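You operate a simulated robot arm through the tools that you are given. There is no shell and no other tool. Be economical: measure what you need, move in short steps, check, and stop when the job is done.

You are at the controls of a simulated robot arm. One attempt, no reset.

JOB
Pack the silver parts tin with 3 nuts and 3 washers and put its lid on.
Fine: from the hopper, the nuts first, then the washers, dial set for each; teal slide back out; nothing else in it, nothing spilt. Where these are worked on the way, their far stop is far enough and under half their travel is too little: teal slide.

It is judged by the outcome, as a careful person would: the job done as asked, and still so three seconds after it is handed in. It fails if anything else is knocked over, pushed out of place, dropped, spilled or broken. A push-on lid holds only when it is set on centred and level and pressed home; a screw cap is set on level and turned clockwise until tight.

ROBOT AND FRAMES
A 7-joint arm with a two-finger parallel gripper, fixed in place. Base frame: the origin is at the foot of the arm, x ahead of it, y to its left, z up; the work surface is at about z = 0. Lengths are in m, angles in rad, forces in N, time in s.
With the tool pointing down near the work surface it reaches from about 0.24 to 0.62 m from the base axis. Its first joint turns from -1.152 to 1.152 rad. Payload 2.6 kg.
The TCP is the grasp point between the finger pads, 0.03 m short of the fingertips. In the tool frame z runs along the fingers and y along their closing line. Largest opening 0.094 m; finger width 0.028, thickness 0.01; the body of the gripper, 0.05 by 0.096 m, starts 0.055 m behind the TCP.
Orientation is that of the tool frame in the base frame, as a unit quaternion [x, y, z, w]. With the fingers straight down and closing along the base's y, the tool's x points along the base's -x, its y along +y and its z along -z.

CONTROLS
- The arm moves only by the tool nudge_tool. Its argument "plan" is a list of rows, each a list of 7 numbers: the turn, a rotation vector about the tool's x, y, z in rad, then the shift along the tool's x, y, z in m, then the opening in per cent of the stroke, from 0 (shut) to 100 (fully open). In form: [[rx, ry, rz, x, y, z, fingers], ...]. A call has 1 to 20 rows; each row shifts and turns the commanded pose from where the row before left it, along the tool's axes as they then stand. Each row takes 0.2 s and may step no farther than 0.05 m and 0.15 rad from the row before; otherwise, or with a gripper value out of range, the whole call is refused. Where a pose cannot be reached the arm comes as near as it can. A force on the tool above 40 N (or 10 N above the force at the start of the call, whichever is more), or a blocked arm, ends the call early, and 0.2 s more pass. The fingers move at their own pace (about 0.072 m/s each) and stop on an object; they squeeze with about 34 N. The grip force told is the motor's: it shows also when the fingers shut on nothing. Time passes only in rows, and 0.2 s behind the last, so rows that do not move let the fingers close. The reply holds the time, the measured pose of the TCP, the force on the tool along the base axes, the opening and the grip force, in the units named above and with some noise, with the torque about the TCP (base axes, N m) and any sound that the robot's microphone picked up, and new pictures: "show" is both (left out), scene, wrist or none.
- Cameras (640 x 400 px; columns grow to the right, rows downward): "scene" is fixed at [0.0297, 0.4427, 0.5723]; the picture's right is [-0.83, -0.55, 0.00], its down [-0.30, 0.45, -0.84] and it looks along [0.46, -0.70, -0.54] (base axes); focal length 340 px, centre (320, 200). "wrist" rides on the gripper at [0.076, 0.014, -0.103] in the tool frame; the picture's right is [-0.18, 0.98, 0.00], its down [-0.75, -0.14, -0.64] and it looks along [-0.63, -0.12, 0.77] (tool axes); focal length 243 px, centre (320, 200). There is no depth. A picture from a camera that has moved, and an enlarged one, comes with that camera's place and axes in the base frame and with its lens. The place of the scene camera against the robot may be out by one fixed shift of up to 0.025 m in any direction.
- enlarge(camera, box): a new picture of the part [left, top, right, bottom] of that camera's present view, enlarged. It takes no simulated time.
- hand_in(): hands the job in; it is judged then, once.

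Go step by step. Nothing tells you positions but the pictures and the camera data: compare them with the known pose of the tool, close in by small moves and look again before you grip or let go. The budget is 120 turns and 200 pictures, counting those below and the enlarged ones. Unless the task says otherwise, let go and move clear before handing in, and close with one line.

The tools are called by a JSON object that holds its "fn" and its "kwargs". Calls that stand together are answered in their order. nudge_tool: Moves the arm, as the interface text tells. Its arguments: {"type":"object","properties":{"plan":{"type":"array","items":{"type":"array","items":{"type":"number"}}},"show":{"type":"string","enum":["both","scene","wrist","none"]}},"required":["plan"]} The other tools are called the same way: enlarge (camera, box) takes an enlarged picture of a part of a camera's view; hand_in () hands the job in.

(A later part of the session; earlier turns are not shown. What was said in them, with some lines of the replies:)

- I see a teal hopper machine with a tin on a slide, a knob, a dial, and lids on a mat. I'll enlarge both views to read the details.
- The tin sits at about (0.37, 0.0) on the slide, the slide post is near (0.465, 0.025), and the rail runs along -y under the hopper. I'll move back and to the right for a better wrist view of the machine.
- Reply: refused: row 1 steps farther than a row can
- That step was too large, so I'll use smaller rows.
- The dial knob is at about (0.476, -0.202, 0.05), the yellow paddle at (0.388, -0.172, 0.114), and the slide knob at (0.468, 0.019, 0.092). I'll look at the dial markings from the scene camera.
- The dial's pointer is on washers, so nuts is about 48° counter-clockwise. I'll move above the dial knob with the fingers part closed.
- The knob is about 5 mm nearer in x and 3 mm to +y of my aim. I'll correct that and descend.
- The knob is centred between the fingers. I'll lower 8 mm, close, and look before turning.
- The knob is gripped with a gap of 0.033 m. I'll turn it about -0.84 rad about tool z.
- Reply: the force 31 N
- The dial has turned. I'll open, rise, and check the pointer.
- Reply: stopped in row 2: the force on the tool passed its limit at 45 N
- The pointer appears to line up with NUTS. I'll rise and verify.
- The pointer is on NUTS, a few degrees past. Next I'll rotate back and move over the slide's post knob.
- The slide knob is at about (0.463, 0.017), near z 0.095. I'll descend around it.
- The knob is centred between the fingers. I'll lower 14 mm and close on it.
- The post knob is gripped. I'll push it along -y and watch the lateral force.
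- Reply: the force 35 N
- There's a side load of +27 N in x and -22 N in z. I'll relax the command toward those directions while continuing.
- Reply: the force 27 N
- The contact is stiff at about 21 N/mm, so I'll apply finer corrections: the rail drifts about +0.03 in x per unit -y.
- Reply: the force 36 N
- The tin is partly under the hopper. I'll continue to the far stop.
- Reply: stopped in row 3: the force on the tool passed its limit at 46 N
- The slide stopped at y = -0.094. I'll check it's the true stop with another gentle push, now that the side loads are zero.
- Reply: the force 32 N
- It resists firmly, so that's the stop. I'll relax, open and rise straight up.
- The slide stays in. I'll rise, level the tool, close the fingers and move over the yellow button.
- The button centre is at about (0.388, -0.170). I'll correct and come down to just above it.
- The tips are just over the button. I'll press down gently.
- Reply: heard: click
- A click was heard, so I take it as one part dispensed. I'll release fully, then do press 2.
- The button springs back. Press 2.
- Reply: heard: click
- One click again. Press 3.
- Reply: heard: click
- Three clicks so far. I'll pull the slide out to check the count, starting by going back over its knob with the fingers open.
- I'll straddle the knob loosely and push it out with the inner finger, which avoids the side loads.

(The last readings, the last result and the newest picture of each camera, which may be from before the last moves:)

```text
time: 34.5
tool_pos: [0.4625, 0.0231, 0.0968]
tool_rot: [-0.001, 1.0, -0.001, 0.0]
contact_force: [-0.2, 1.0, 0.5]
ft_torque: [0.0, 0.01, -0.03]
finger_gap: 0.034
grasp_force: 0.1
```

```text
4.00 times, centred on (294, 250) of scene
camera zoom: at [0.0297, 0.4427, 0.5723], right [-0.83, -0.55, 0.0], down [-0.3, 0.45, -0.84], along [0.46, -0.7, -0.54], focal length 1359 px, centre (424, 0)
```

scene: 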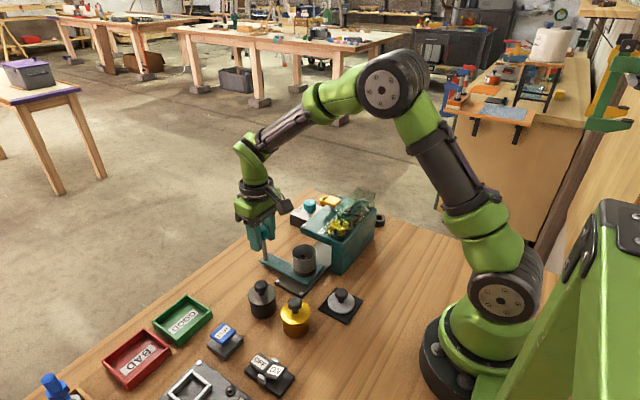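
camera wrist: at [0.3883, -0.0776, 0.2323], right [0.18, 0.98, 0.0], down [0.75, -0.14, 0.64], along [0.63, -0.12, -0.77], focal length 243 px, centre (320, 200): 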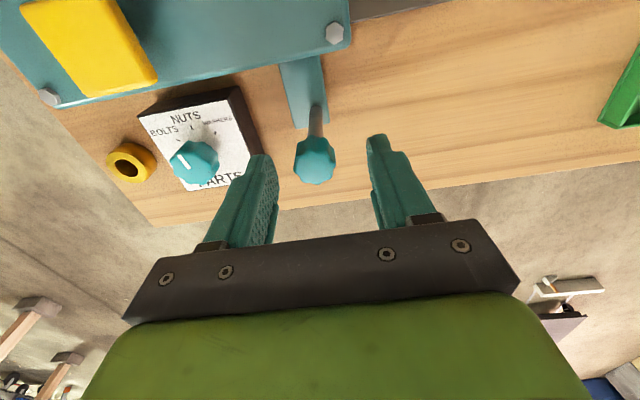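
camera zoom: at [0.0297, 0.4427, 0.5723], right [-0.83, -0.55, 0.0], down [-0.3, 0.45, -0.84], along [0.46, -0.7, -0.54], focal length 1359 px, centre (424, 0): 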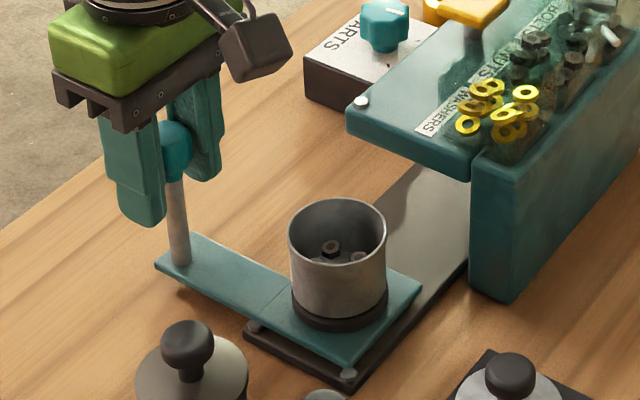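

The slide is nearly out and there are nuts in the tin. I'll move up to look down into the tin.

{"fn": "nudge_tool", "kwargs": {"plan": [[0, 0, 0, 0, -0.004, 0, 60], [0, 0, 0, 0, 0, -0.04, 60], [0, 0, 0, 0, 0, -0.045, 60], [0, 0, 0, 0.02, 0, -0.045, 60], [0, 0, 0, 0.04, 0, -0.01, 60], [0, 0, 0, 0.04, -0.01, 0, 60], [0, 0, 0, 0.04, -0.01, 0, 60], [0, 0, 0, 0, 0, 0, 60]], "show": "wrist"}}

```text
time: 36.2
tool_pos: [0.3238, 0.0007, 0.2384]
tool_rot: [0.0, 1.0, -0.001, 0.0]
contact_force: [-0.2, 0.3, -0.4]
ft_torque: [0.01, 0.01, 0.01]
finger_gap: 0.0565
grasp_force: 0.1
camera wrist: at [0.2469, 0.014, 0.3401], right [0.18, 0.98, 0.0], down [0.75, -0.14, 0.64], along [0.63, -0.12, -0.77], focal length 243 px, centre (320, 200)
```

wrist: 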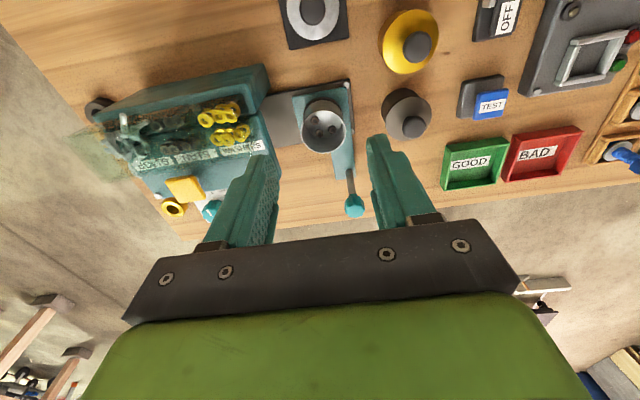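

{"fn": "enlarge", "kwargs": {"camera": "wrist", "box": [290, 85, 370, 165]}}

{"fn": "enlarge", "kwargs": {"camera": "wrist", "box": [260, 0, 460, 140]}}

```text
5.00 times, centred on (330, 125) of wrist
camera zoom: at [0.2469, 0.014, 0.3401], right [0.18, 0.98, 0.0], down [0.75, -0.14, 0.64], along [0.63, -0.12, -0.77], focal length 1213 px, centre (270, 575)
```

zoom: 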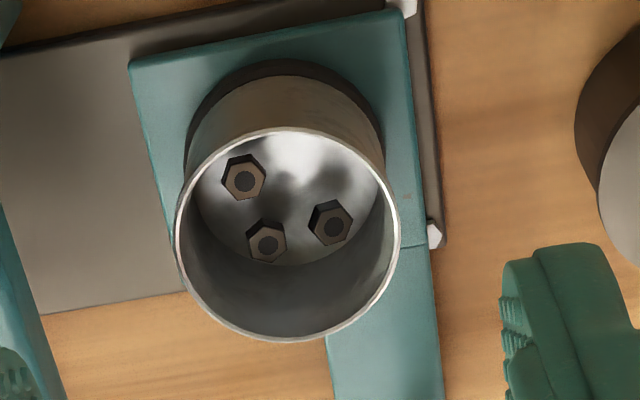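

```text
2.86 times, centred on (360, 70) of wrist
camera zoom: at [0.2469, 0.014, 0.3401], right [0.18, 0.98, 0.0], down [0.75, -0.14, 0.64], along [0.63, -0.12, -0.77], focal length 693 px, centre (206, 571)
```

zoom: 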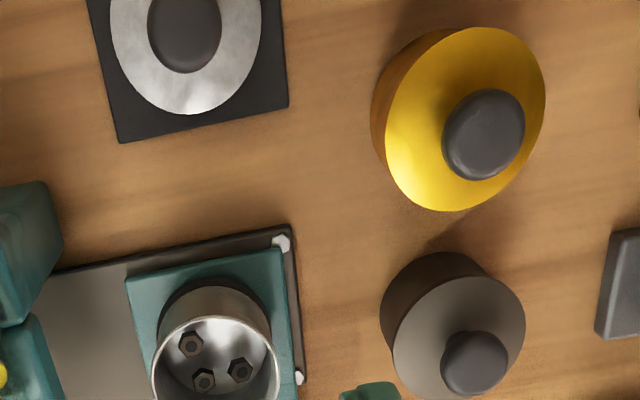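

There are exactly three nuts in the tin. Next I'll set the dial to washers, moving over it now.

{"fn": "nudge_tool", "kwargs": {"plan": [[0, 0, 0, -0.025, -0.034, 0, 65], [0, 0, 0, -0.025, -0.034, 0, 65], [0, 0, 0, -0.025, -0.034, 0, 65], [0, 0, 0, -0.025, -0.034, 0, 65], [0, 0, 0, -0.025, -0.034, 0, 65], [0, 0, 0, -0.025, -0.034, 0, 65], [0, 0, 0, 0, 0, 0.04, 65], [0, 0, 0, 0, 0, 0.04, 65], [0, 0, 0, 0, 0, 0.02, 65], [0, 0, 0, 0, 0, 0, 65]], "show": "none"}}

{"fn": "enlarge", "kwargs": {"camera": "wrist", "box": [240, 60, 400, 160]}}

```text
time: 38.5
tool_pos: [0.4734, -0.2059, 0.137]
tool_rot: [0.0, 1.0, -0.001, 0.0]
contact_force: [0.5, -0.3, 0.0]
ft_torque: [0.04, -0.02, -0.02]
finger_gap: 0.061
grasp_force: 0.1
```

```text
4.00 times, centred on (320, 110) of wrist
camera zoom: at [0.3962, -0.1915, 0.2389], right [0.18, 0.98, 0.0], down [0.75, -0.14, 0.64], along [0.63, -0.12, -0.77], focal length 970 px, centre (320, 560)
```

zoom: 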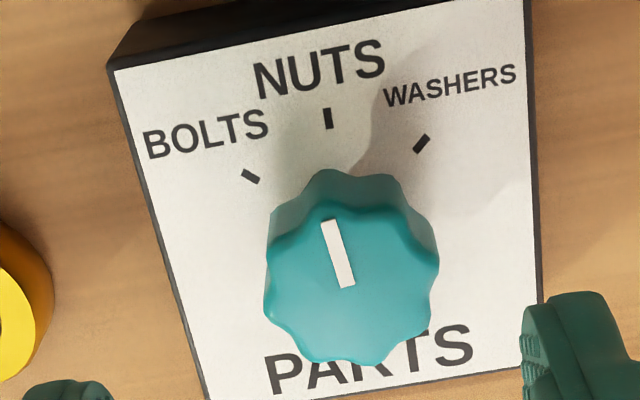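

The pointer lies exactly on nuts, and the dial axis is at about (0.4785, -0.1995). I'll descend centred there and grip.

{"fn": "nudge_tool", "kwargs": {"plan": [[0, 0, 0, -0.005, 0.0064, 0.03, 65], [0, 0, 0, 0, 0, 0.03, 65], [0, 0, 0, 0, 0, 0.012, 65], [0, 0, 0, 0, 0, 0, 65], [0, 0, 0, 0, 0, 0, 20], [0, 0, 0, 0, 0, 0, 20], [0, 0, 0, 0, 0, 0, 20]], "show": "wrist"}}

```text
time: 40.0
tool_pos: [0.4774, -0.2011, 0.0651]
tool_rot: [-0.002, 1.0, 0.0, 0.0]
contact_force: [1.1, -1.0, -3.5]
ft_torque: [0.0, -0.34, 0.0]
finger_gap: 0.0326
grasp_force: 45.2
camera wrist: at [0.4002, -0.1862, 0.1678], right [0.18, 0.98, 0.0], down [0.75, -0.14, 0.64], along [0.63, -0.12, -0.77], focal length 243 px, centre (320, 200)
```

wrist: 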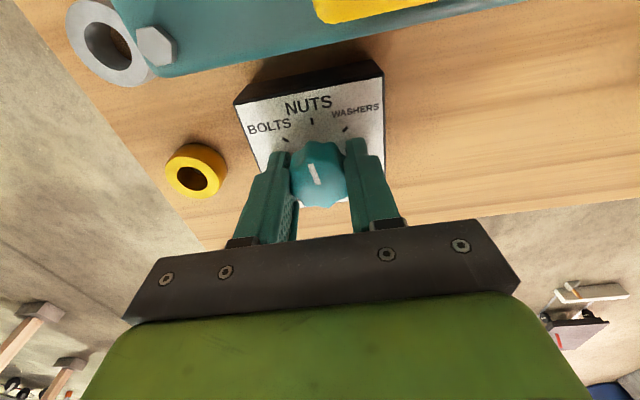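

A clean grip with little side force. I'll turn +0.85 rad.

{"fn": "nudge_tool", "kwargs": {"plan": [[0, 0, 0.14, 0, 0, 0, 20], [0, 0, 0.14, 0, 0, 0, 20], [0, 0, 0.14, 0, 0, 0, 20], [0, 0, 0.14, 0, 0, 0, 20], [0, 0, 0.14, 0, 0, 0, 20], [0, 0, 0.14, 0, 0, 0, 20], [0, 0, 0.01, 0, 0, 0, 20], [0, 0, 0, 0, 0, 0, 20]], "show": "wrist"}}

```text
time: 41.9
tool_pos: [0.476, -0.2014, 0.0651]
tool_rot: [0.413, 0.911, -0.002, 0.0]
contact_force: [-3.9, -19.3, -2.4]
ft_torque: [0.53, 0.54, 0.04]
finger_gap: 0.0321
grasp_force: 44.8
camera wrist: at [0.4366, -0.1343, 0.1676], right [0.86, 0.51, 0.0], down [0.39, -0.66, 0.65], along [0.33, -0.56, -0.76], focal length 243 px, centre (320, 200)
```

wrist: 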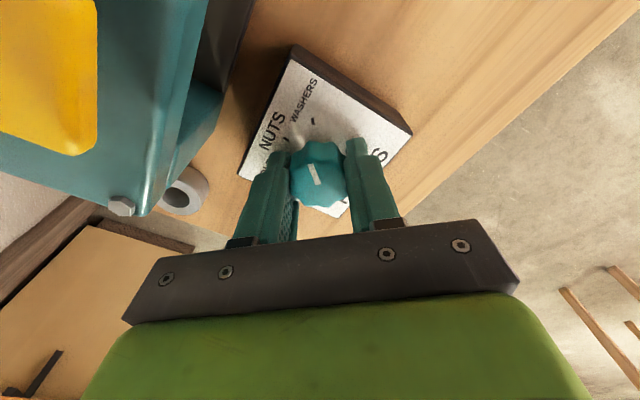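

The pointer lines up with the WASHERS tick. I'll release and rise.

{"fn": "nudge_tool", "kwargs": {"plan": [[0, 0, 0, 0, 0, 0, 40], [0, 0, 0, 0, 0, 0, 55], [0, 0, 0, 0, 0, 0, 55], [0, 0, 0, 0, 0, -0.03, 55], [0, 0, 0, 0, 0, -0.04, 55], [0, 0, 0, 0, 0, -0.04, 55], [0, 0, 0, 0, 0, 0, 55]], "show": "none"}}

{"fn": "enlarge", "kwargs": {"camera": "wrist", "box": [240, 40, 400, 140]}}

```text
time: 43.5
tool_pos: [0.4741, -0.197, 0.1765]
tool_rot: [0.412, 0.911, 0.0, 0.001]
contact_force: [0.3, 0.4, -0.1]
ft_torque: [0.01, -0.01, 0.02]
finger_gap: 0.0517
grasp_force: 0.0
```

```text
4.00 times, centred on (320, 90) of wrist
camera zoom: at [0.4355, -0.1321, 0.2783], right [0.86, 0.51, 0.0], down [0.39, -0.66, 0.64], along [0.33, -0.55, -0.77], focal length 970 px, centre (320, 640)
```

zoom: 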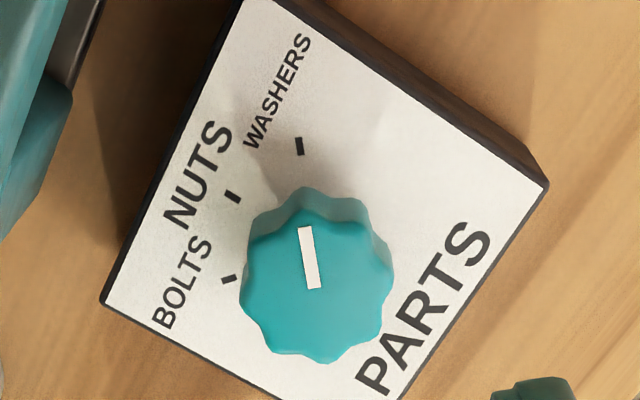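

The dial is set to washers. I'll rotate back and return to the slide knob.

{"fn": "nudge_tool", "kwargs": {"plan": [[0, 0, -0.14, 0, 0, -0.03, 70], [0, 0, -0.14, 0, 0, 0, 70], [0, 0, -0.14, 0, 0, 0, 70], [0, 0, -0.14, 0, 0, 0, 70], [0, 0, -0.14, 0, 0, 0, 70], [0, 0, -0.15, 0, 0, 0, 70], [0, 0, 0, 0.011, 0.045, 0, 70], [0, 0, 0, 0, 0.045, 0, 70], [0, 0, 0, 0, 0.045, 0, 70], [0, 0, 0, 0, 0.045, 0, 70], [0, 0, 0, 0, 0.036, 0, 70], [0, 0, 0, 0, 0, 0.04, 70], [0, 0, 0, 0, 0, 0.03, 70], [0, 0, 0, 0, 0, 0, 70]], "show": "wrist"}}

```text
time: 46.5
tool_pos: [0.4652, 0.0174, 0.1351]
tool_rot: [0.0, 1.0, 0.0, 0.0]
contact_force: [0.5, -0.2, -0.5]
ft_torque: [0.01, -0.01, -0.01]
finger_gap: 0.0658
grasp_force: 0.1
camera wrist: at [0.3885, 0.0312, 0.2371], right [0.18, 0.98, 0.0], down [0.75, -0.14, 0.64], along [0.63, -0.12, -0.77], focal length 243 px, centre (320, 200)
```

wrist: 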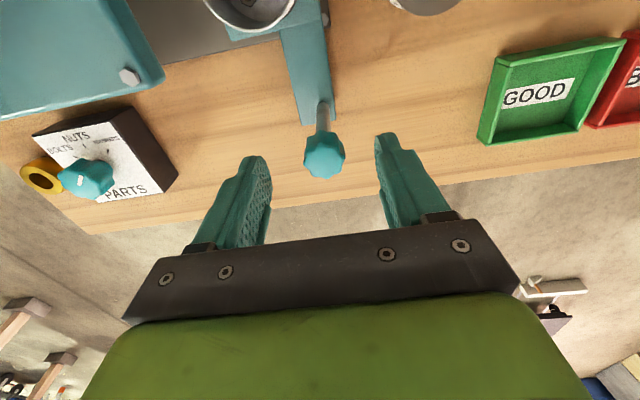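

The knob is centred. I'll lower, partly close, and push in to near the stop.

{"fn": "nudge_tool", "kwargs": {"plan": [[0, 0, 0, 0.002, 0.001, 0.02, 70], [0, 0, 0, 0, 0, 0.017, 40], [0, 0, 0, 0, 0, 0, 36], [0, 0, 0, 0, 0, 0, 36], [0, 0, 0, 0, -0.006, 0, 36], [0, 0, 0, 0, -0.01, 0, 36], [0, 0, 0, 0, -0.012, 0, 36], [0, 0, 0, 0, -0.012, 0, 36], [0, 0, 0, 0, -0.012, 0, 36], [0, 0, 0, 0, -0.012, 0, 36], [0, 0, 0, 0, -0.012, 0, 36], [0, 0, 0, 0, -0.012, 0, 36], [0, 0, 0, 0, -0.012, 0, 36], [0, 0, 0, 0, -0.008, 0, 36], [0, 0, 0, 0, -0.004, 0, 36], [0, 0, 0, 0, 0, 0, 36]], "show": "none"}}

```text
time: 49.9
tool_pos: [0.464, -0.0956, 0.0989]
tool_rot: [0.0, 1.0, -0.001, 0.0]
contact_force: [0.4, 0.0, -0.2]
ft_torque: [0.0, 0.01, 0.0]
finger_gap: 0.0338
grasp_force: 0.0
```

{"fn": "nudge_tool", "kwargs": {"plan": [[0, 0, 0, 0, -0.002, 0, 36], [0, 0, 0, 0, -0.002, 0, 36], [0, 0, 0, 0, -0.001, 0, 36], [0, 0, 0, 0, -0.001, 0, 36], [0, 0, 0, 0, 0, 0, 36]], "show": "none"}}

```text
time: 51.0
tool_pos: [0.4625, -0.1009, 0.0977]
tool_rot: [-0.001, 1.0, 0.0, 0.001]
contact_force: [-0.8, 2.3, -0.2]
ft_torque: [0.0, 0.01, 0.03]
finger_gap: 0.0352
grasp_force: 1.6
```

The slide is at the far stop. I'll lift off and go to the button.

{"fn": "nudge_tool", "kwargs": {"plan": [[0, 0, 0, 0, 0.003, 0, 45], [0, 0, 0, 0, 0, 0, 60], [0, 0, 0, 0, 0, -0.03, 60], [0, 0, 0, 0, 0, -0.04, 60], [0, 0, 0, 0, 0, -0.03, 40], [0, 0, 0, 0.026, -0.024, 0, 0], [0, 0, 0, 0.026, -0.024, 0, 0], [0, 0, 0, 0.026, -0.024, 0, 0], [0, 0, 0, 0, 0, 0.02, 0], [0, 0, 0, 0, 0, 0.02, 0], [0, 0, 0, 0, 0, 0, 0]]}}

{"fn": "enlarge", "kwargs": {"camera": "scene", "box": [270, 170, 398, 270]}}

```text
time: 53.5
tool_pos: [0.3875, -0.1691, 0.1594]
tool_rot: [0.001, 1.0, -0.001, 0.0]
contact_force: [0.4, -0.2, -0.6]
ft_torque: [0.0, 0.02, 0.04]
finger_gap: 0.0001
grasp_force: 32.9
camera wrist: at [0.3117, -0.1558, 0.2611], right [0.18, 0.98, 0.0], down [0.75, -0.14, 0.64], along [0.63, -0.12, -0.77], focal length 243 px, centre (320, 200)
```

scene: 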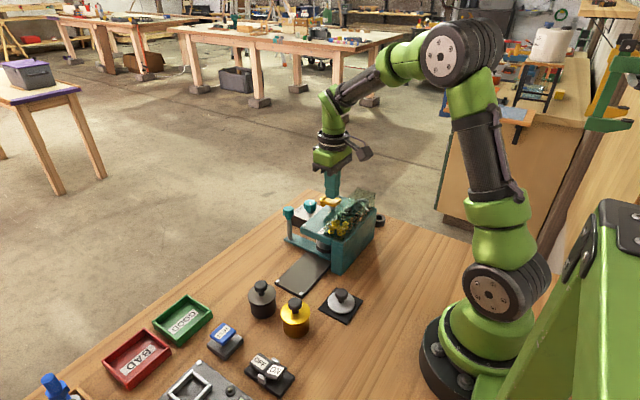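
wrist: 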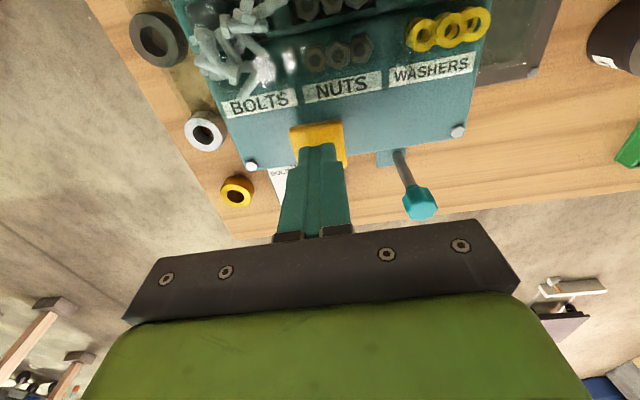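

```text
4.00 times, centred on (334, 220) of scene
camera zoom: at [0.0297, 0.4427, 0.5723], right [-0.83, -0.55, 0.0], down [-0.3, 0.45, -0.84], along [0.46, -0.7, -0.54], focal length 1359 px, centre (264, 120)
```

zoom: 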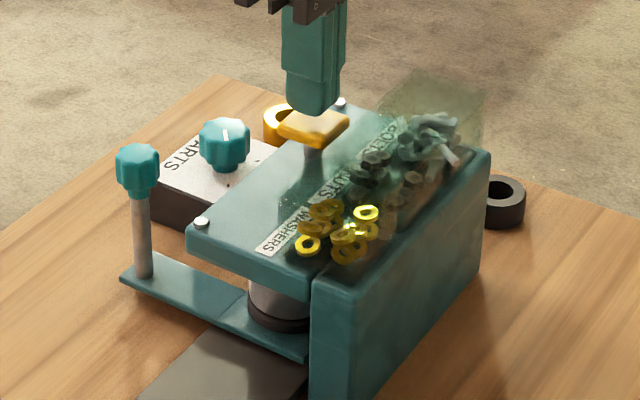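

Everything is in place. First washer press.

{"fn": "nudge_tool", "kwargs": {"plan": [[0, 0, 0, 0.001, 0, 0.008, 0], [0, 0, 0, 0, 0, 0.004, 0], [0, 0, 0, 0, 0, 0.003, 0], [0, 0, 0, 0, 0, 0.003, 0], [0, 0, 0, 0, 0, 0.003, 0], [0, 0, 0, 0, 0, 0, 0], [0, 0, 0, 0, 0, -0.009, 0], [0, 0, 0, 0, 0, -0.007, 0], [0, 0, 0, 0, 0, 0, 0], [0, 0, 0, 0, 0, 0, 0]], "show": "none"}}

```text
time: 55.6
tool_pos: [0.3848, -0.1696, 0.1523]
tool_rot: [0.0, 1.0, -0.001, 0.0]
contact_force: [0.4, 0.8, -0.4]
ft_torque: [0.0, -0.02, 0.02]
finger_gap: 0.0
grasp_force: 33.2
heard: click
```

One click. Press 2.

{"fn": "nudge_tool", "kwargs": {"plan": [[0, 0, 0, 0, 0, 0.005, 0], [0, 0, 0, 0, 0, 0.003, 0], [0, 0, 0, 0, 0, 0.003, 0], [0, 0, 0, 0, 0, 0.003, 0], [0, 0, 0, 0, 0, 0, 0], [0, 0, 0, 0, 0, -0.009, 0], [0, 0, 0, 0, 0, -0.006, 0], [0, 0, 0, 0, 0, 0, 0], [0, 0, 0, 0, 0, 0, 0]], "show": "none"}}

```text
time: 57.6
tool_pos: [0.385, -0.1701, 0.1551]
tool_rot: [0.0, 1.0, -0.001, 0.0]
contact_force: [-0.3, 0.1, -0.1]
ft_torque: [0.03, 0.01, 0.02]
finger_gap: 0.0
grasp_force: 33.3
heard: click
```

Press 3.

{"fn": "nudge_tool", "kwargs": {"plan": [[0, 0, 0, 0, 0, 0.007, 0], [0, 0, 0, 0, 0, 0.003, 0], [0, 0, 0, 0, 0, 0.003, 0], [0, 0, 0, 0, 0, 0.003, 0], [0, 0, 0, 0, 0, 0, 0], [0, 0, 0, 0, 0, -0.009, 0], [0, 0, 0, 0, 0, -0.007, 0], [0, 0, 0, 0, 0, 0, 0], [0, 0, 0, 0, 0, 0, 0]], "show": "none"}}

```text
time: 59.6
tool_pos: [0.3854, -0.1688, 0.1535]
tool_rot: [0.001, 1.0, 0.0, 0.0]
contact_force: [-0.2, -0.5, 0.0]
ft_torque: [0.01, -0.02, 0.02]
finger_gap: 0.0
grasp_force: 32.5
heard: click
```

Three clicks. I'll pull the slide back out.

{"fn": "nudge_tool", "kwargs": {"plan": [[0, 0, 0, 0, 0, -0.045, 30], [0, 0, 0, -0.026, 0.025, 0, 60], [0, 0, 0, -0.026, 0.025, 0, 60], [0, 0, 0, -0.025, 0.024, 0, 60], [0, 0, 0, 0, 0, 0.04, 60], [0, 0, 0, 0, 0, 0.03, 60], [0, 0, 0, 0, 0, 0, 60]], "show": "wrist"}}

```text
time: 61.2
tool_pos: [0.4628, -0.0949, 0.1299]
tool_rot: [0.0, 1.0, -0.001, 0.0]
contact_force: [0.4, -0.6, -0.4]
ft_torque: [0.03, -0.01, 0.01]
finger_gap: 0.0566
grasp_force: 0.1
camera wrist: at [0.3863, -0.0796, 0.232], right [0.18, 0.98, 0.0], down [0.75, -0.14, 0.64], along [0.63, -0.12, -0.77], focal length 243 px, centre (320, 200)
```

wrist: 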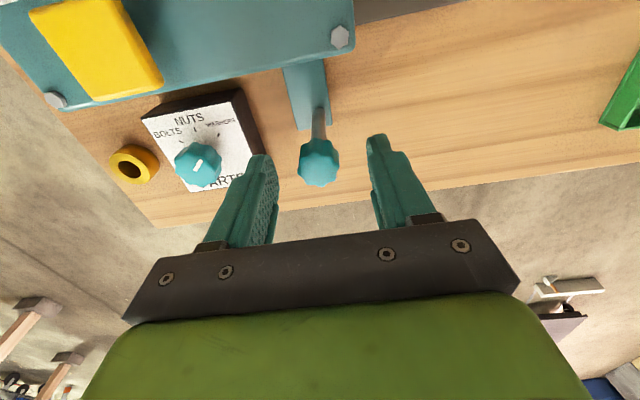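

{"fn": "nudge_tool", "kwargs": {"plan": [[0, 0, 0, 0, 0, 0.02, 60], [0, 0, 0, 0, 0, 0.012, 40], [0, 0, 0, 0, 0, 0, 36], [0, 0, 0, 0, 0.006, 0, 36], [0, 0, 0, 0, 0.01, 0, 36], [0, 0, 0, 0, 0.012, 0, 36], [0, 0, 0, 0, 0.012, 0, 36], [0, 0, 0, 0, 0.012, 0, 36], [0, 0, 0, 0, 0.012, 0, 36], [0, 0, 0, 0, 0.012, 0, 36], [0, 0, 0, 0, 0.012, 0, 36], [0, 0, 0, 0, 0.012, 0, 36], [0, 0, 0, 0, 0.008, 0, 36], [0, 0, 0, 0, 0.005, 0, 36], [0, 0, 0, 0, 0.003, 0, 36], [0, 0, 0, 0, 0.002, 0, 36], [0, 0, 0, 0, 0, 0, 36]], "show": "none"}}

```text
time: 64.8
tool_pos: [0.4631, 0.023, 0.0956]
tool_rot: [-0.001, 1.0, -0.002, 0.0]
contact_force: [0.3, 1.4, 0.6]
ft_torque: [0.02, 0.03, 0.0]
finger_gap: 0.0339
grasp_force: 0.1
```

{"fn": "nudge_tool", "kwargs": {"plan": [[0, 0, 0, 0, 0.001, 0, 36], [0, 0, 0, 0, 0.001, 0, 36], [0, 0, 0, 0, 0, 0, 36]], "show": "none"}}

```text
time: 65.7
tool_pos: [0.4611, 0.0252, 0.0972]
tool_rot: [0.0, 1.0, -0.001, 0.0]
contact_force: [-0.9, -0.4, -0.8]
ft_torque: [0.0, 0.0, -0.01]
finger_gap: 0.0345
grasp_force: 0.4
```

It's at the out stop. I'll back off, rise, and look into the tin and at the lid.

{"fn": "nudge_tool", "kwargs": {"plan": [[0, 0, 0, 0, -0.005, 0, 60], [0, 0, 0, 0, 0, -0.04, 60], [0, 0, 0, 0, 0, -0.045, 60], [0, 0, 0, 0.02, 0, -0.045, 60], [0, 0, 0, 0.04, 0, -0.01, 60], [0, 0, 0, 0.04, -0.01, 0, 60], [0, 0, 0, 0.04, -0.01, 0, 60], [0, 0, 0, 0, 0, 0, 60]], "show": "wrist"}}

{"fn": "enlarge", "kwargs": {"camera": "wrist", "box": [290, 85, 370, 165]}}

{"fn": "enlarge", "kwargs": {"camera": "scene", "box": [230, 200, 390, 330]}}

```text
time: 67.5
tool_pos: [0.3209, -0.001, 0.2389]
tool_rot: [0.001, 1.0, -0.001, 0.0]
contact_force: [0.2, -0.2, 0.6]
ft_torque: [0.01, 0.03, 0.0]
finger_gap: 0.0565
grasp_force: 0.0
camera wrist: at [0.2445, 0.0131, 0.3408], right [0.18, 0.98, 0.0], down [0.75, -0.14, 0.64], along [0.63, -0.12, -0.77], focal length 243 px, centre (320, 200)
```

wrist: 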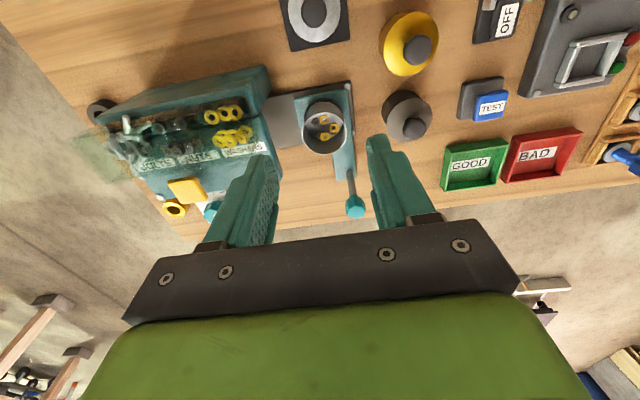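

```text
5.00 times, centred on (330, 125) of wrist
camera zoom: at [0.2445, 0.0131, 0.3408], right [0.18, 0.98, 0.0], down [0.75, -0.14, 0.64], along [0.63, -0.12, -0.77], focal length 1213 px, centre (270, 575)
```

zoom: 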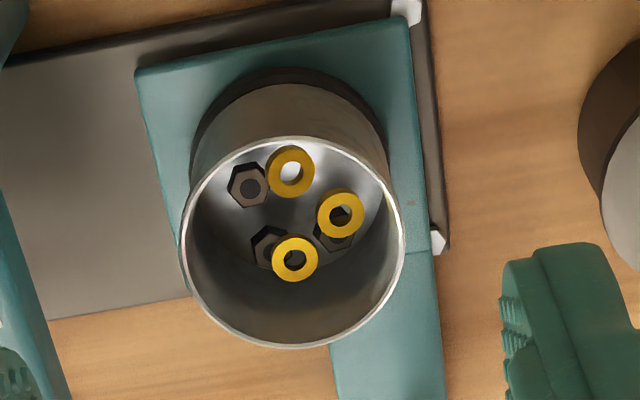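

```text
3.08 times, centred on (310, 265) of scene
camera zoom: at [0.0297, 0.4427, 0.5723], right [-0.83, -0.55, 0.0], down [-0.3, 0.45, -0.84], along [0.46, -0.7, -0.54], focal length 1046 px, centre (351, 0)
```

zoom: 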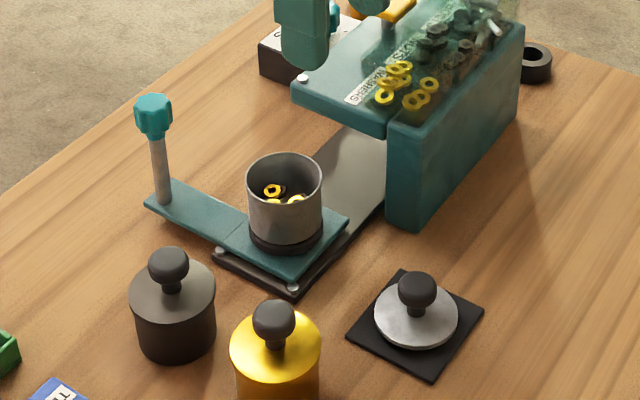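

The tin holds three nuts and three washers. The silver lid is near (0.255, 0.002) on its mat, so I'll back up to view it.

{"fn": "nudge_tool", "kwargs": {"plan": [[0, 0, 0, 0.035, 0, 0, 60], [0, 0, 0, 0.03, 0.002, 0, 60], [0, 0, 0, 0, 0, 0, 60]], "show": "wrist"}}

{"fn": "enlarge", "kwargs": {"camera": "wrist", "box": [240, 20, 400, 120]}}

```text
time: 68.2
tool_pos: [0.2566, 0.0014, 0.2364]
tool_rot: [0.0, 1.0, -0.001, -0.001]
contact_force: [0.1, -0.1, 0.0]
ft_torque: [0.04, 0.01, -0.01]
finger_gap: 0.0566
grasp_force: 0.0
camera wrist: at [0.1806, 0.0159, 0.3383], right [0.18, 0.98, 0.0], down [0.75, -0.14, 0.64], along [0.63, -0.12, -0.77], focal length 243 px, centre (320, 200)
```

wrist: 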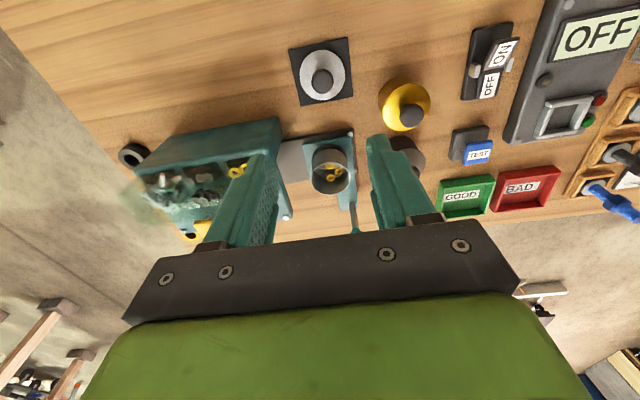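

```text
4.00 times, centred on (320, 70) of wrist
camera zoom: at [0.1806, 0.0159, 0.3383], right [0.18, 0.98, 0.0], down [0.75, -0.14, 0.64], along [0.63, -0.12, -0.77], focal length 970 px, centre (320, 720)
```

zoom: 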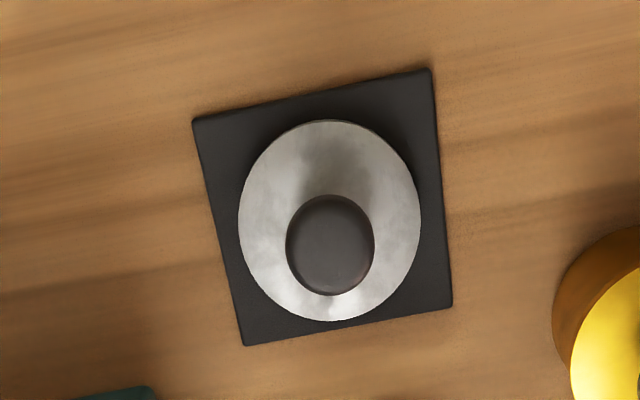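

The lid axis is at about (0.2535, 0.0045), with the knob near z 0.04. I'll descend over it.

{"fn": "nudge_tool", "kwargs": {"plan": [[0, 0, 0, 0.003, 0.003, 0.04, 60], [0, 0, 0, 0, 0, 0.045, 60], [0, 0, 0, 0, 0, 0.045, 60], [0, 0, 0, 0, 0, 0.03, 60], [0, 0, 0, 0, 0, 0, 60]], "show": "wrist"}}

{"fn": "enlarge", "kwargs": {"camera": "scene", "box": [290, 220, 418, 320]}}

```text
time: 69.5
tool_pos: [0.2547, 0.0034, 0.0752]
tool_rot: [0.0, 1.0, -0.001, 0.0]
contact_force: [-0.4, 0.7, 0.1]
ft_torque: [0.02, 0.02, 0.02]
finger_gap: 0.0564
grasp_force: 0.1
camera wrist: at [0.1784, 0.0177, 0.1776], right [0.18, 0.98, 0.0], down [0.75, -0.14, 0.64], along [0.63, -0.12, -0.77], focal length 243 px, centre (320, 200)
```

wrist: 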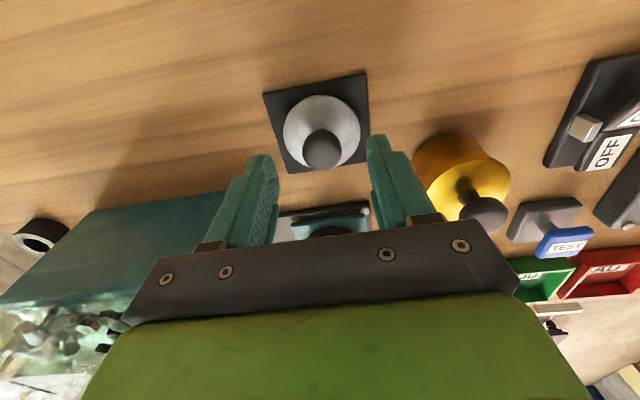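

```text
4.00 times, centred on (354, 270) of scene
camera zoom: at [0.0297, 0.4427, 0.5723], right [-0.83, -0.55, 0.0], down [-0.3, 0.45, -0.84], along [0.46, -0.7, -0.54], focal length 1359 px, centre (184, -80)
```

zoom: 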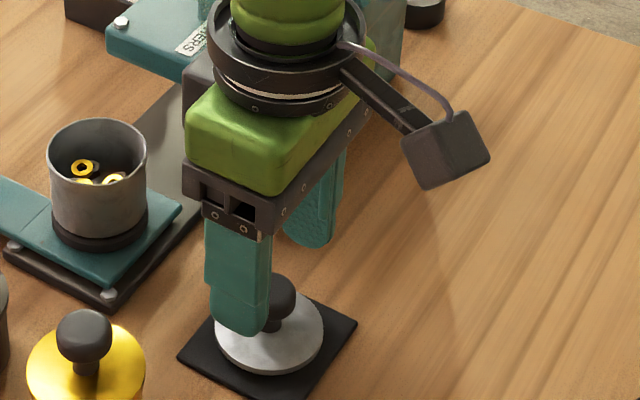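

It's well aligned. I'll lower 20 mm and close on the lid's knob.

{"fn": "nudge_tool", "kwargs": {"plan": [[0, 0, 0, 0, 0.001, 0.012, 60], [0, 0, 0, 0, 0, 0.008, 60], [0, 0, 0, 0, 0, 0, 15], [0, 0, 0, 0, 0, 0, 15], [0, 0, 0, 0, 0, 0, 15], [0, 0, 0, 0, 0, 0, 15]], "show": "wrist"}}

{"fn": "enlarge", "kwargs": {"camera": "scene", "box": [300, 250, 380, 320]}}

```text
time: 70.8
tool_pos: [0.254, 0.0059, 0.0564]
tool_rot: [0.0, 1.0, -0.001, 0.0]
contact_force: [-0.6, -0.4, -0.4]
ft_torque: [0.03, 0.0, 0.01]
finger_gap: 0.0213
grasp_force: 33.5
camera wrist: at [0.1791, 0.0192, 0.1589], right [0.18, 0.98, 0.0], down [0.75, -0.14, 0.64], along [0.63, -0.12, -0.77], focal length 243 px, centre (320, 200)
```

wrist: 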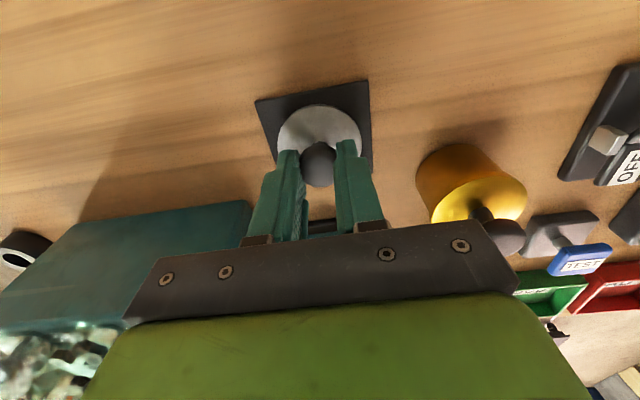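

```text
5.71 times, centred on (340, 285) of scene
camera zoom: at [0.0297, 0.4427, 0.5723], right [-0.83, -0.55, 0.0], down [-0.3, 0.45, -0.84], along [0.46, -0.7, -0.54], focal length 1942 px, centre (206, -286)
```

zoom: 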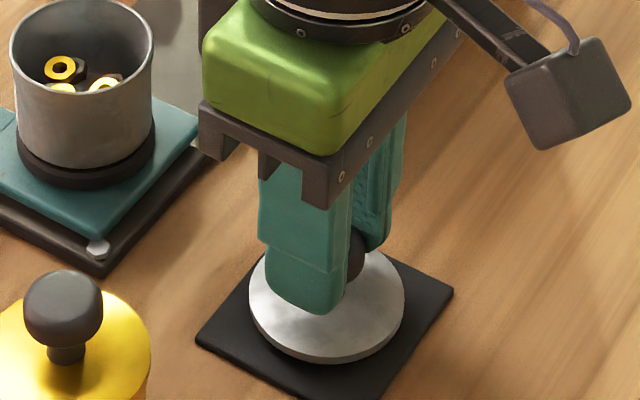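

The knob is gripped. I'll lift and look.

{"fn": "nudge_tool", "kwargs": {"plan": [[0, 0, 0, 0, 0, -0.01, 15], [0, 0, 0, 0, 0, -0.025, 15], [0, 0, 0, 0, 0, -0.03, 15], [0, 0, 0, 0, 0, -0.03, 15], [0, 0, 0, 0, 0, -0.02, 15], [0, 0, 0, 0, 0, 0, 15]]}}

{"fn": "enlarge", "kwargs": {"camera": "scene", "box": [280, 190, 408, 310]}}

```text
time: 72.2
tool_pos: [0.2544, 0.0043, 0.1716]
tool_rot: [-0.001, 1.0, -0.001, 0.0]
contact_force: [-0.3, 0.3, -0.6]
ft_torque: [-0.01, -0.02, 0.03]
finger_gap: 0.0215
grasp_force: 34.4
camera wrist: at [0.1786, 0.0178, 0.2737], right [0.18, 0.98, 0.0], down [0.75, -0.14, 0.64], along [0.63, -0.12, -0.77], focal length 243 px, centre (320, 200)
```

scene: 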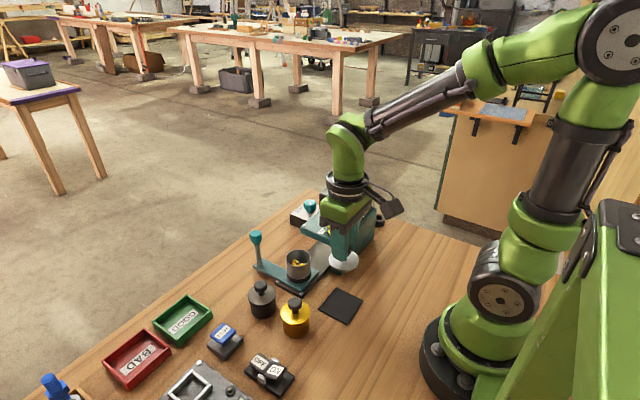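
wrist: 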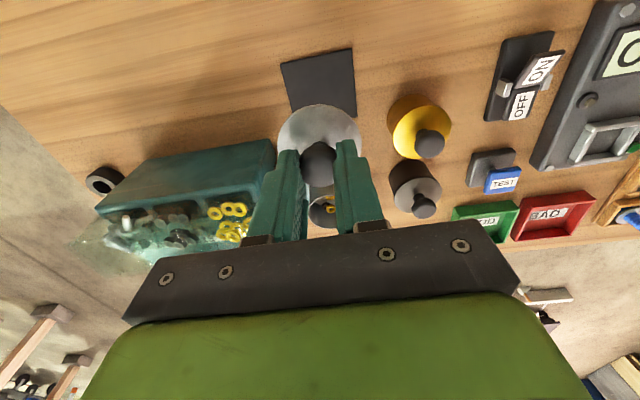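

```text
3.33 times, centred on (344, 250) of scene
camera zoom: at [0.0297, 0.4427, 0.5723], right [-0.83, -0.55, 0.0], down [-0.3, 0.45, -0.84], along [0.46, -0.7, -0.54], focal length 1133 px, centre (240, 33)
```

zoom: 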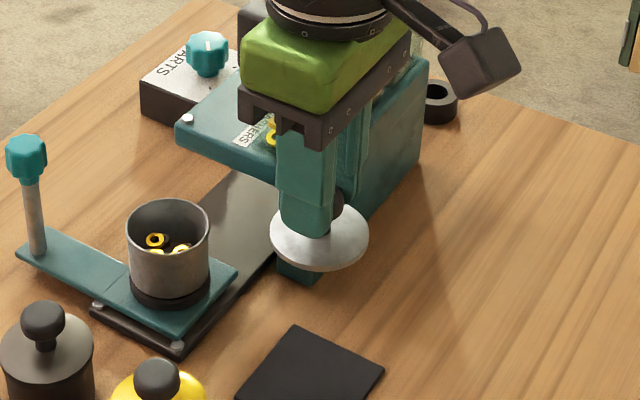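

The lid is held level. I'll move above the tin, keeping about 25 mm clearance, and compare from both cameras.

{"fn": "nudge_tool", "kwargs": {"plan": [[0, 0, 0, -0.03, -0.003, 0, 15], [0, 0, 0, -0.03, -0.003, 0, 15], [0, 0, 0, -0.03, -0.003, 0, 15], [0, 0, 0, -0.024, -0.001, 0, 15], [0, 0, 0, 0, 0, 0.02, 15], [0, 0, 0, 0, 0, 0.01, 15], [0, 0, 0, 0, 0, 0, 15]]}}

{"fn": "enlarge", "kwargs": {"camera": "scene", "box": [260, 210, 340, 300]}}

{"fn": "enlarge", "kwargs": {"camera": "wrist", "box": [250, 80, 390, 200]}}

```text
time: 73.8
tool_pos: [0.3686, -0.0041, 0.1412]
tool_rot: [0.0, 1.0, -0.001, 0.001]
contact_force: [-0.9, -0.4, 0.8]
ft_torque: [0.01, 0.0, 0.03]
finger_gap: 0.0217
grasp_force: 33.9
camera wrist: at [0.292, 0.0093, 0.2433], right [0.18, 0.98, 0.0], down [0.75, -0.14, 0.64], along [0.63, -0.12, -0.77], focal length 243 px, centre (320, 200)
```

scene: 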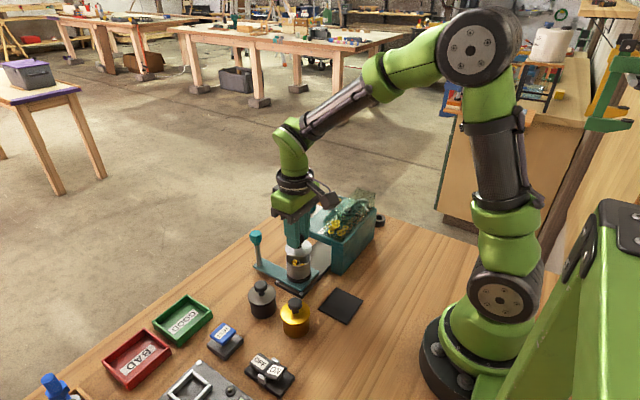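
wrist: 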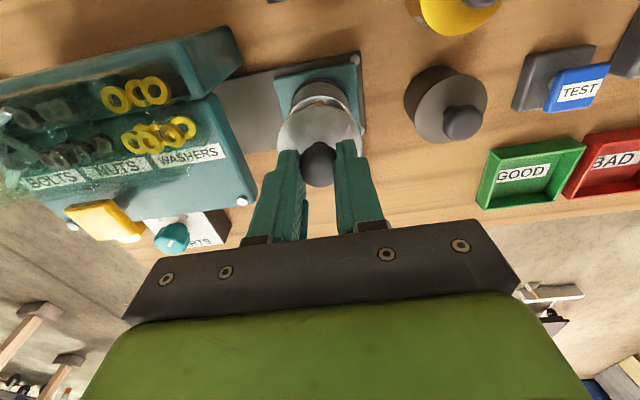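

```text
4.44 times, centred on (300, 255) of scene
camera zoom: at [0.0297, 0.4427, 0.5723], right [-0.83, -0.55, 0.0], down [-0.3, 0.45, -0.84], along [0.46, -0.7, -0.54], focal length 1510 px, centre (409, -44)
```

zoom: 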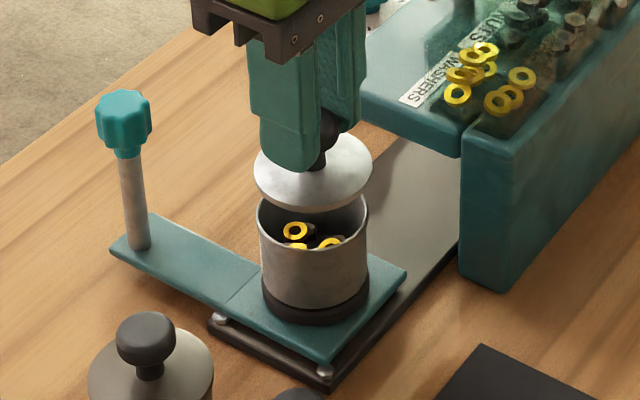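

```text
3.33 times, centred on (320, 140) of wrist
camera zoom: at [0.292, 0.0093, 0.2433], right [0.18, 0.98, 0.0], down [0.75, -0.14, 0.64], along [0.63, -0.12, -0.77], focal length 809 px, centre (320, 400)
```

zoom: 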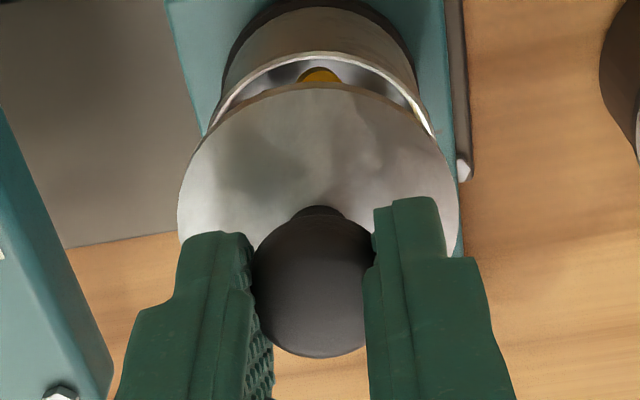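

Laterally the lid is aligned, but it looks about 3 mm short in x. I'll shift +3 mm in x, lower to just above the rim, and recheck.

{"fn": "nudge_tool", "kwargs": {"plan": [[0, 0, 0, -0.003, 0, 0.008, 15], [0, 0, 0, 0, 0, 0.006, 15], [0, 0, 0, 0, 0, 0, 15]], "show": "none"}}

{"fn": "enlarge", "kwargs": {"camera": "scene", "box": [270, 225, 334, 285]}}

{"fn": "enlarge", "kwargs": {"camera": "wrist", "box": [250, 80, 390, 200]}}

```text
time: 74.7
tool_pos: [0.3709, -0.0044, 0.127]
tool_rot: [0.0, 1.0, -0.001, 0.001]
contact_force: [-0.8, 1.1, -0.8]
ft_torque: [0.01, 0.01, 0.01]
finger_gap: 0.0213
grasp_force: 33.7
```

```text
6.67 times, centred on (302, 255) of scene
camera zoom: at [0.0297, 0.4427, 0.5723], right [-0.83, -0.55, 0.0], down [-0.3, 0.45, -0.84], along [0.46, -0.7, -0.54], focal length 2266 px, centre (440, -167)
```

zoom: 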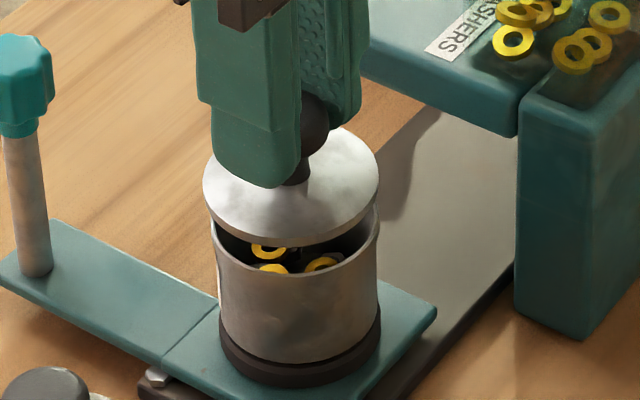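

```text
3.33 times, centred on (320, 140) of wrist
camera zoom: at [0.295, 0.0091, 0.23], right [0.18, 0.98, 0.0], down [0.75, -0.14, 0.64], along [0.63, -0.12, -0.77], focal length 809 px, centre (320, 400)
```

zoom: 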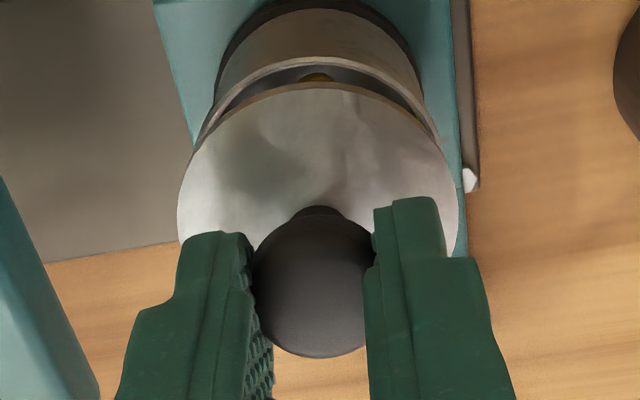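

Both cameras now agree the lid is centred within about 1 mm. I'll lower slowly to contact.

{"fn": "nudge_tool", "kwargs": {"plan": [[0, 0, 0, 0, 0, 0.004, 15], [0, 0, 0, 0, 0, 0.003, 15], [0, 0, 0, 0, 0, 0.002, 15], [0, 0, 0, 0, 0, 0, 15]], "show": "none"}}

{"fn": "enlarge", "kwargs": {"camera": "scene", "box": [270, 225, 334, 285]}}

{"fn": "enlarge", "kwargs": {"camera": "wrist", "box": [250, 80, 390, 200]}}

```text
time: 75.7
tool_pos: [0.3703, -0.0049, 0.1186]
tool_rot: [0.0, 1.0, -0.001, -0.001]
contact_force: [-0.6, -0.2, 0.5]
ft_torque: [0.01, 0.03, 0.0]
finger_gap: 0.0213
grasp_force: 34.4
```

```text
6.67 times, centred on (302, 255) of scene
camera zoom: at [0.0297, 0.4427, 0.5723], right [-0.83, -0.55, 0.0], down [-0.3, 0.45, -0.84], along [0.46, -0.7, -0.54], focal length 2266 px, centre (440, -167)
```

zoom: 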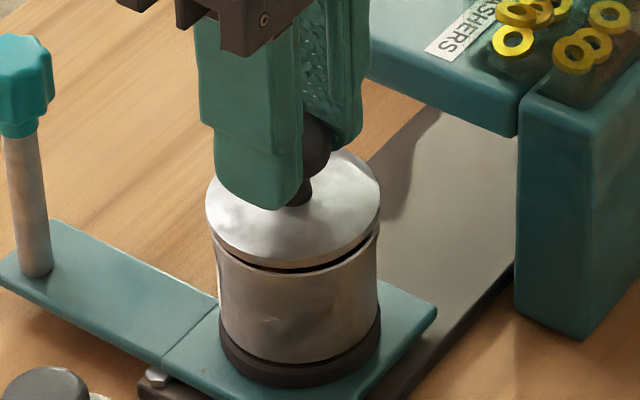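

```text
3.33 times, centred on (320, 140) of wrist
camera zoom: at [0.2949, 0.0088, 0.221], right [0.18, 0.98, 0.0], down [0.75, -0.14, 0.64], along [0.63, -0.12, -0.77], focal length 809 px, centre (320, 400)
```

zoom: 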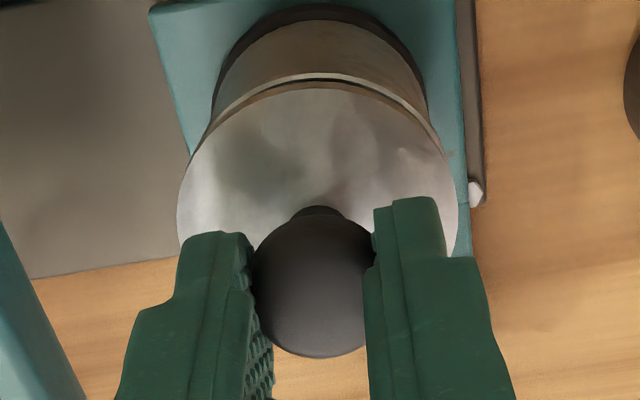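

It's centred with about 3 mm of gap. I'll lower to contact and press.

{"fn": "nudge_tool", "kwargs": {"plan": [[0, 0, 0, 0, 0, 0.0015, 15], [0, 0, 0, 0, 0, 0.0015, 15], [0, 0, 0, 0, 0, 0.001, 15], [0, 0, 0, 0, 0, 0.001, 15], [0, 0, 0, 0, 0, 0, 15]], "show": "none"}}

{"fn": "enlarge", "kwargs": {"camera": "scene", "box": [270, 225, 334, 285]}}

```text
time: 76.8
tool_pos: [0.3718, -0.0042, 0.1144]
tool_rot: [0.0, 1.0, -0.002, 0.002]
contact_force: [-7.3, -7.2, 25.8]
ft_torque: [-0.2, 0.39, 0.05]
finger_gap: 0.0215
grasp_force: 34.2
heard: snap
```

```text
6.67 times, centred on (302, 255) of scene
camera zoom: at [0.0296, 0.4427, 0.5723], right [-0.83, -0.55, 0.0], down [-0.3, 0.45, -0.84], along [0.46, -0.7, -0.54], focal length 2266 px, centre (440, -167)
```

zoom: 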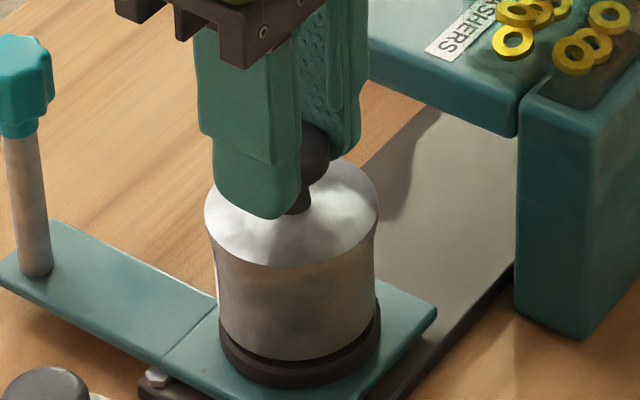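

A snap was heard and the lid looks home and level. I'll ease off, open and rise.

{"fn": "nudge_tool", "kwargs": {"plan": [[0, 0, 0, 0.0003, 0, -0.001, 15], [0, 0, 0, 0, 0, 0, 35], [0, 0, 0, 0, 0, 0, 50], [0, 0, 0, 0, 0, 0, 50], [0, 0, 0, 0, 0, -0.02, 50], [0, 0, 0, 0, 0, -0.03, 50], [0, 0, 0, 0, 0, -0.04, 50], [0, 0, 0, 0.03, 0, -0.03, 50], [0, 0, 0, 0, 0, 0, 50]]}}

{"fn": "enlarge", "kwargs": {"camera": "scene", "box": [240, 210, 344, 300]}}

{"fn": "enlarge", "kwargs": {"camera": "wrist", "box": [230, 70, 430, 200]}}

```text
time: 78.8
tool_pos: [0.3412, -0.0041, 0.2345]
tool_rot: [-0.001, 1.0, 0.0, -0.001]
contact_force: [0.2, 0.3, -0.3]
ft_torque: [0.01, 0.0, -0.01]
finger_gap: 0.047
grasp_force: 0.0
camera wrist: at [0.2651, 0.0099, 0.3367], right [0.18, 0.98, 0.0], down [0.75, -0.14, 0.64], along [0.63, -0.12, -0.77], focal length 243 px, centre (320, 200)
```

scene: 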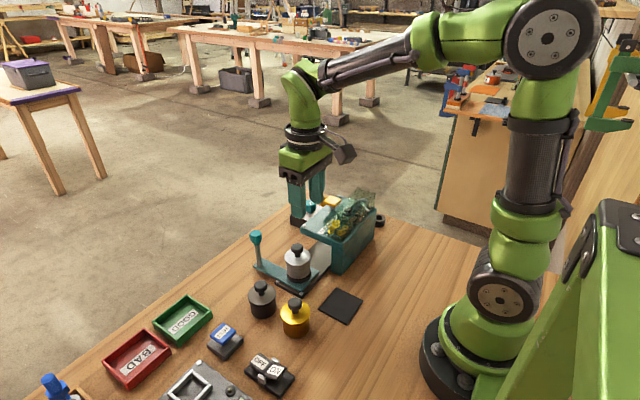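
wrist: 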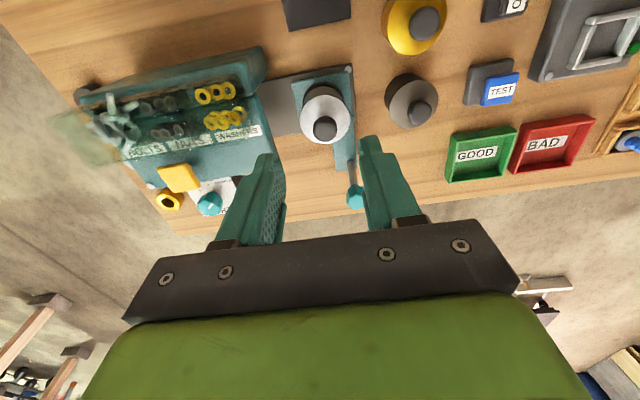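

```text
4.44 times, centred on (292, 255) of scene
camera zoom: at [0.0297, 0.4427, 0.5723], right [-0.83, -0.55, 0.0], down [-0.3, 0.45, -0.84], along [0.46, -0.7, -0.54], focal length 1510 px, centre (444, -44)
```

zoom: 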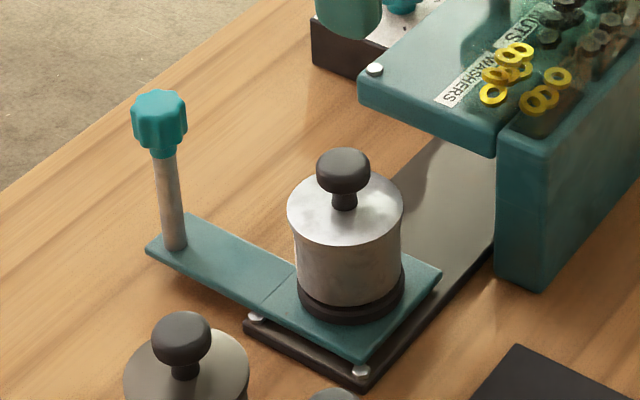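

```text
3.08 times, centred on (330, 135) of wrist
camera zoom: at [0.2651, 0.0099, 0.3367], right [0.18, 0.98, 0.0], down [0.75, -0.14, 0.64], along [0.63, -0.12, -0.77], focal length 746 px, centre (289, 400)
```

zoom: 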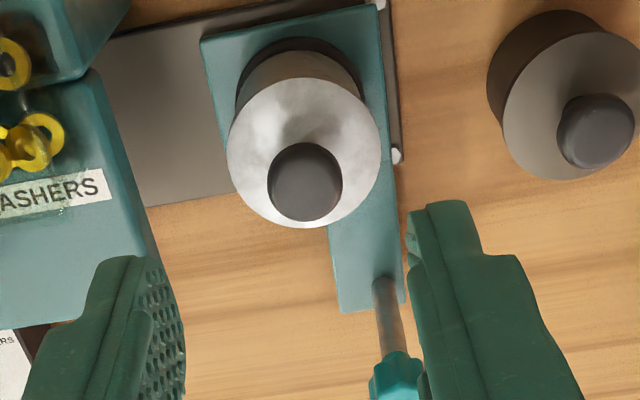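

The lid is level and snapped on, the slide is out, nothing has spilt, and the arm is clear, so I'm handing in.

{"fn": "hand_in", "kwargs": {}}

```text
The job is handed in.
```

The silver tin is packed with 3 nuts, then 3 washers, from the hopper; its lid is snapped on, the teal slide is back out, and the job is handed in.
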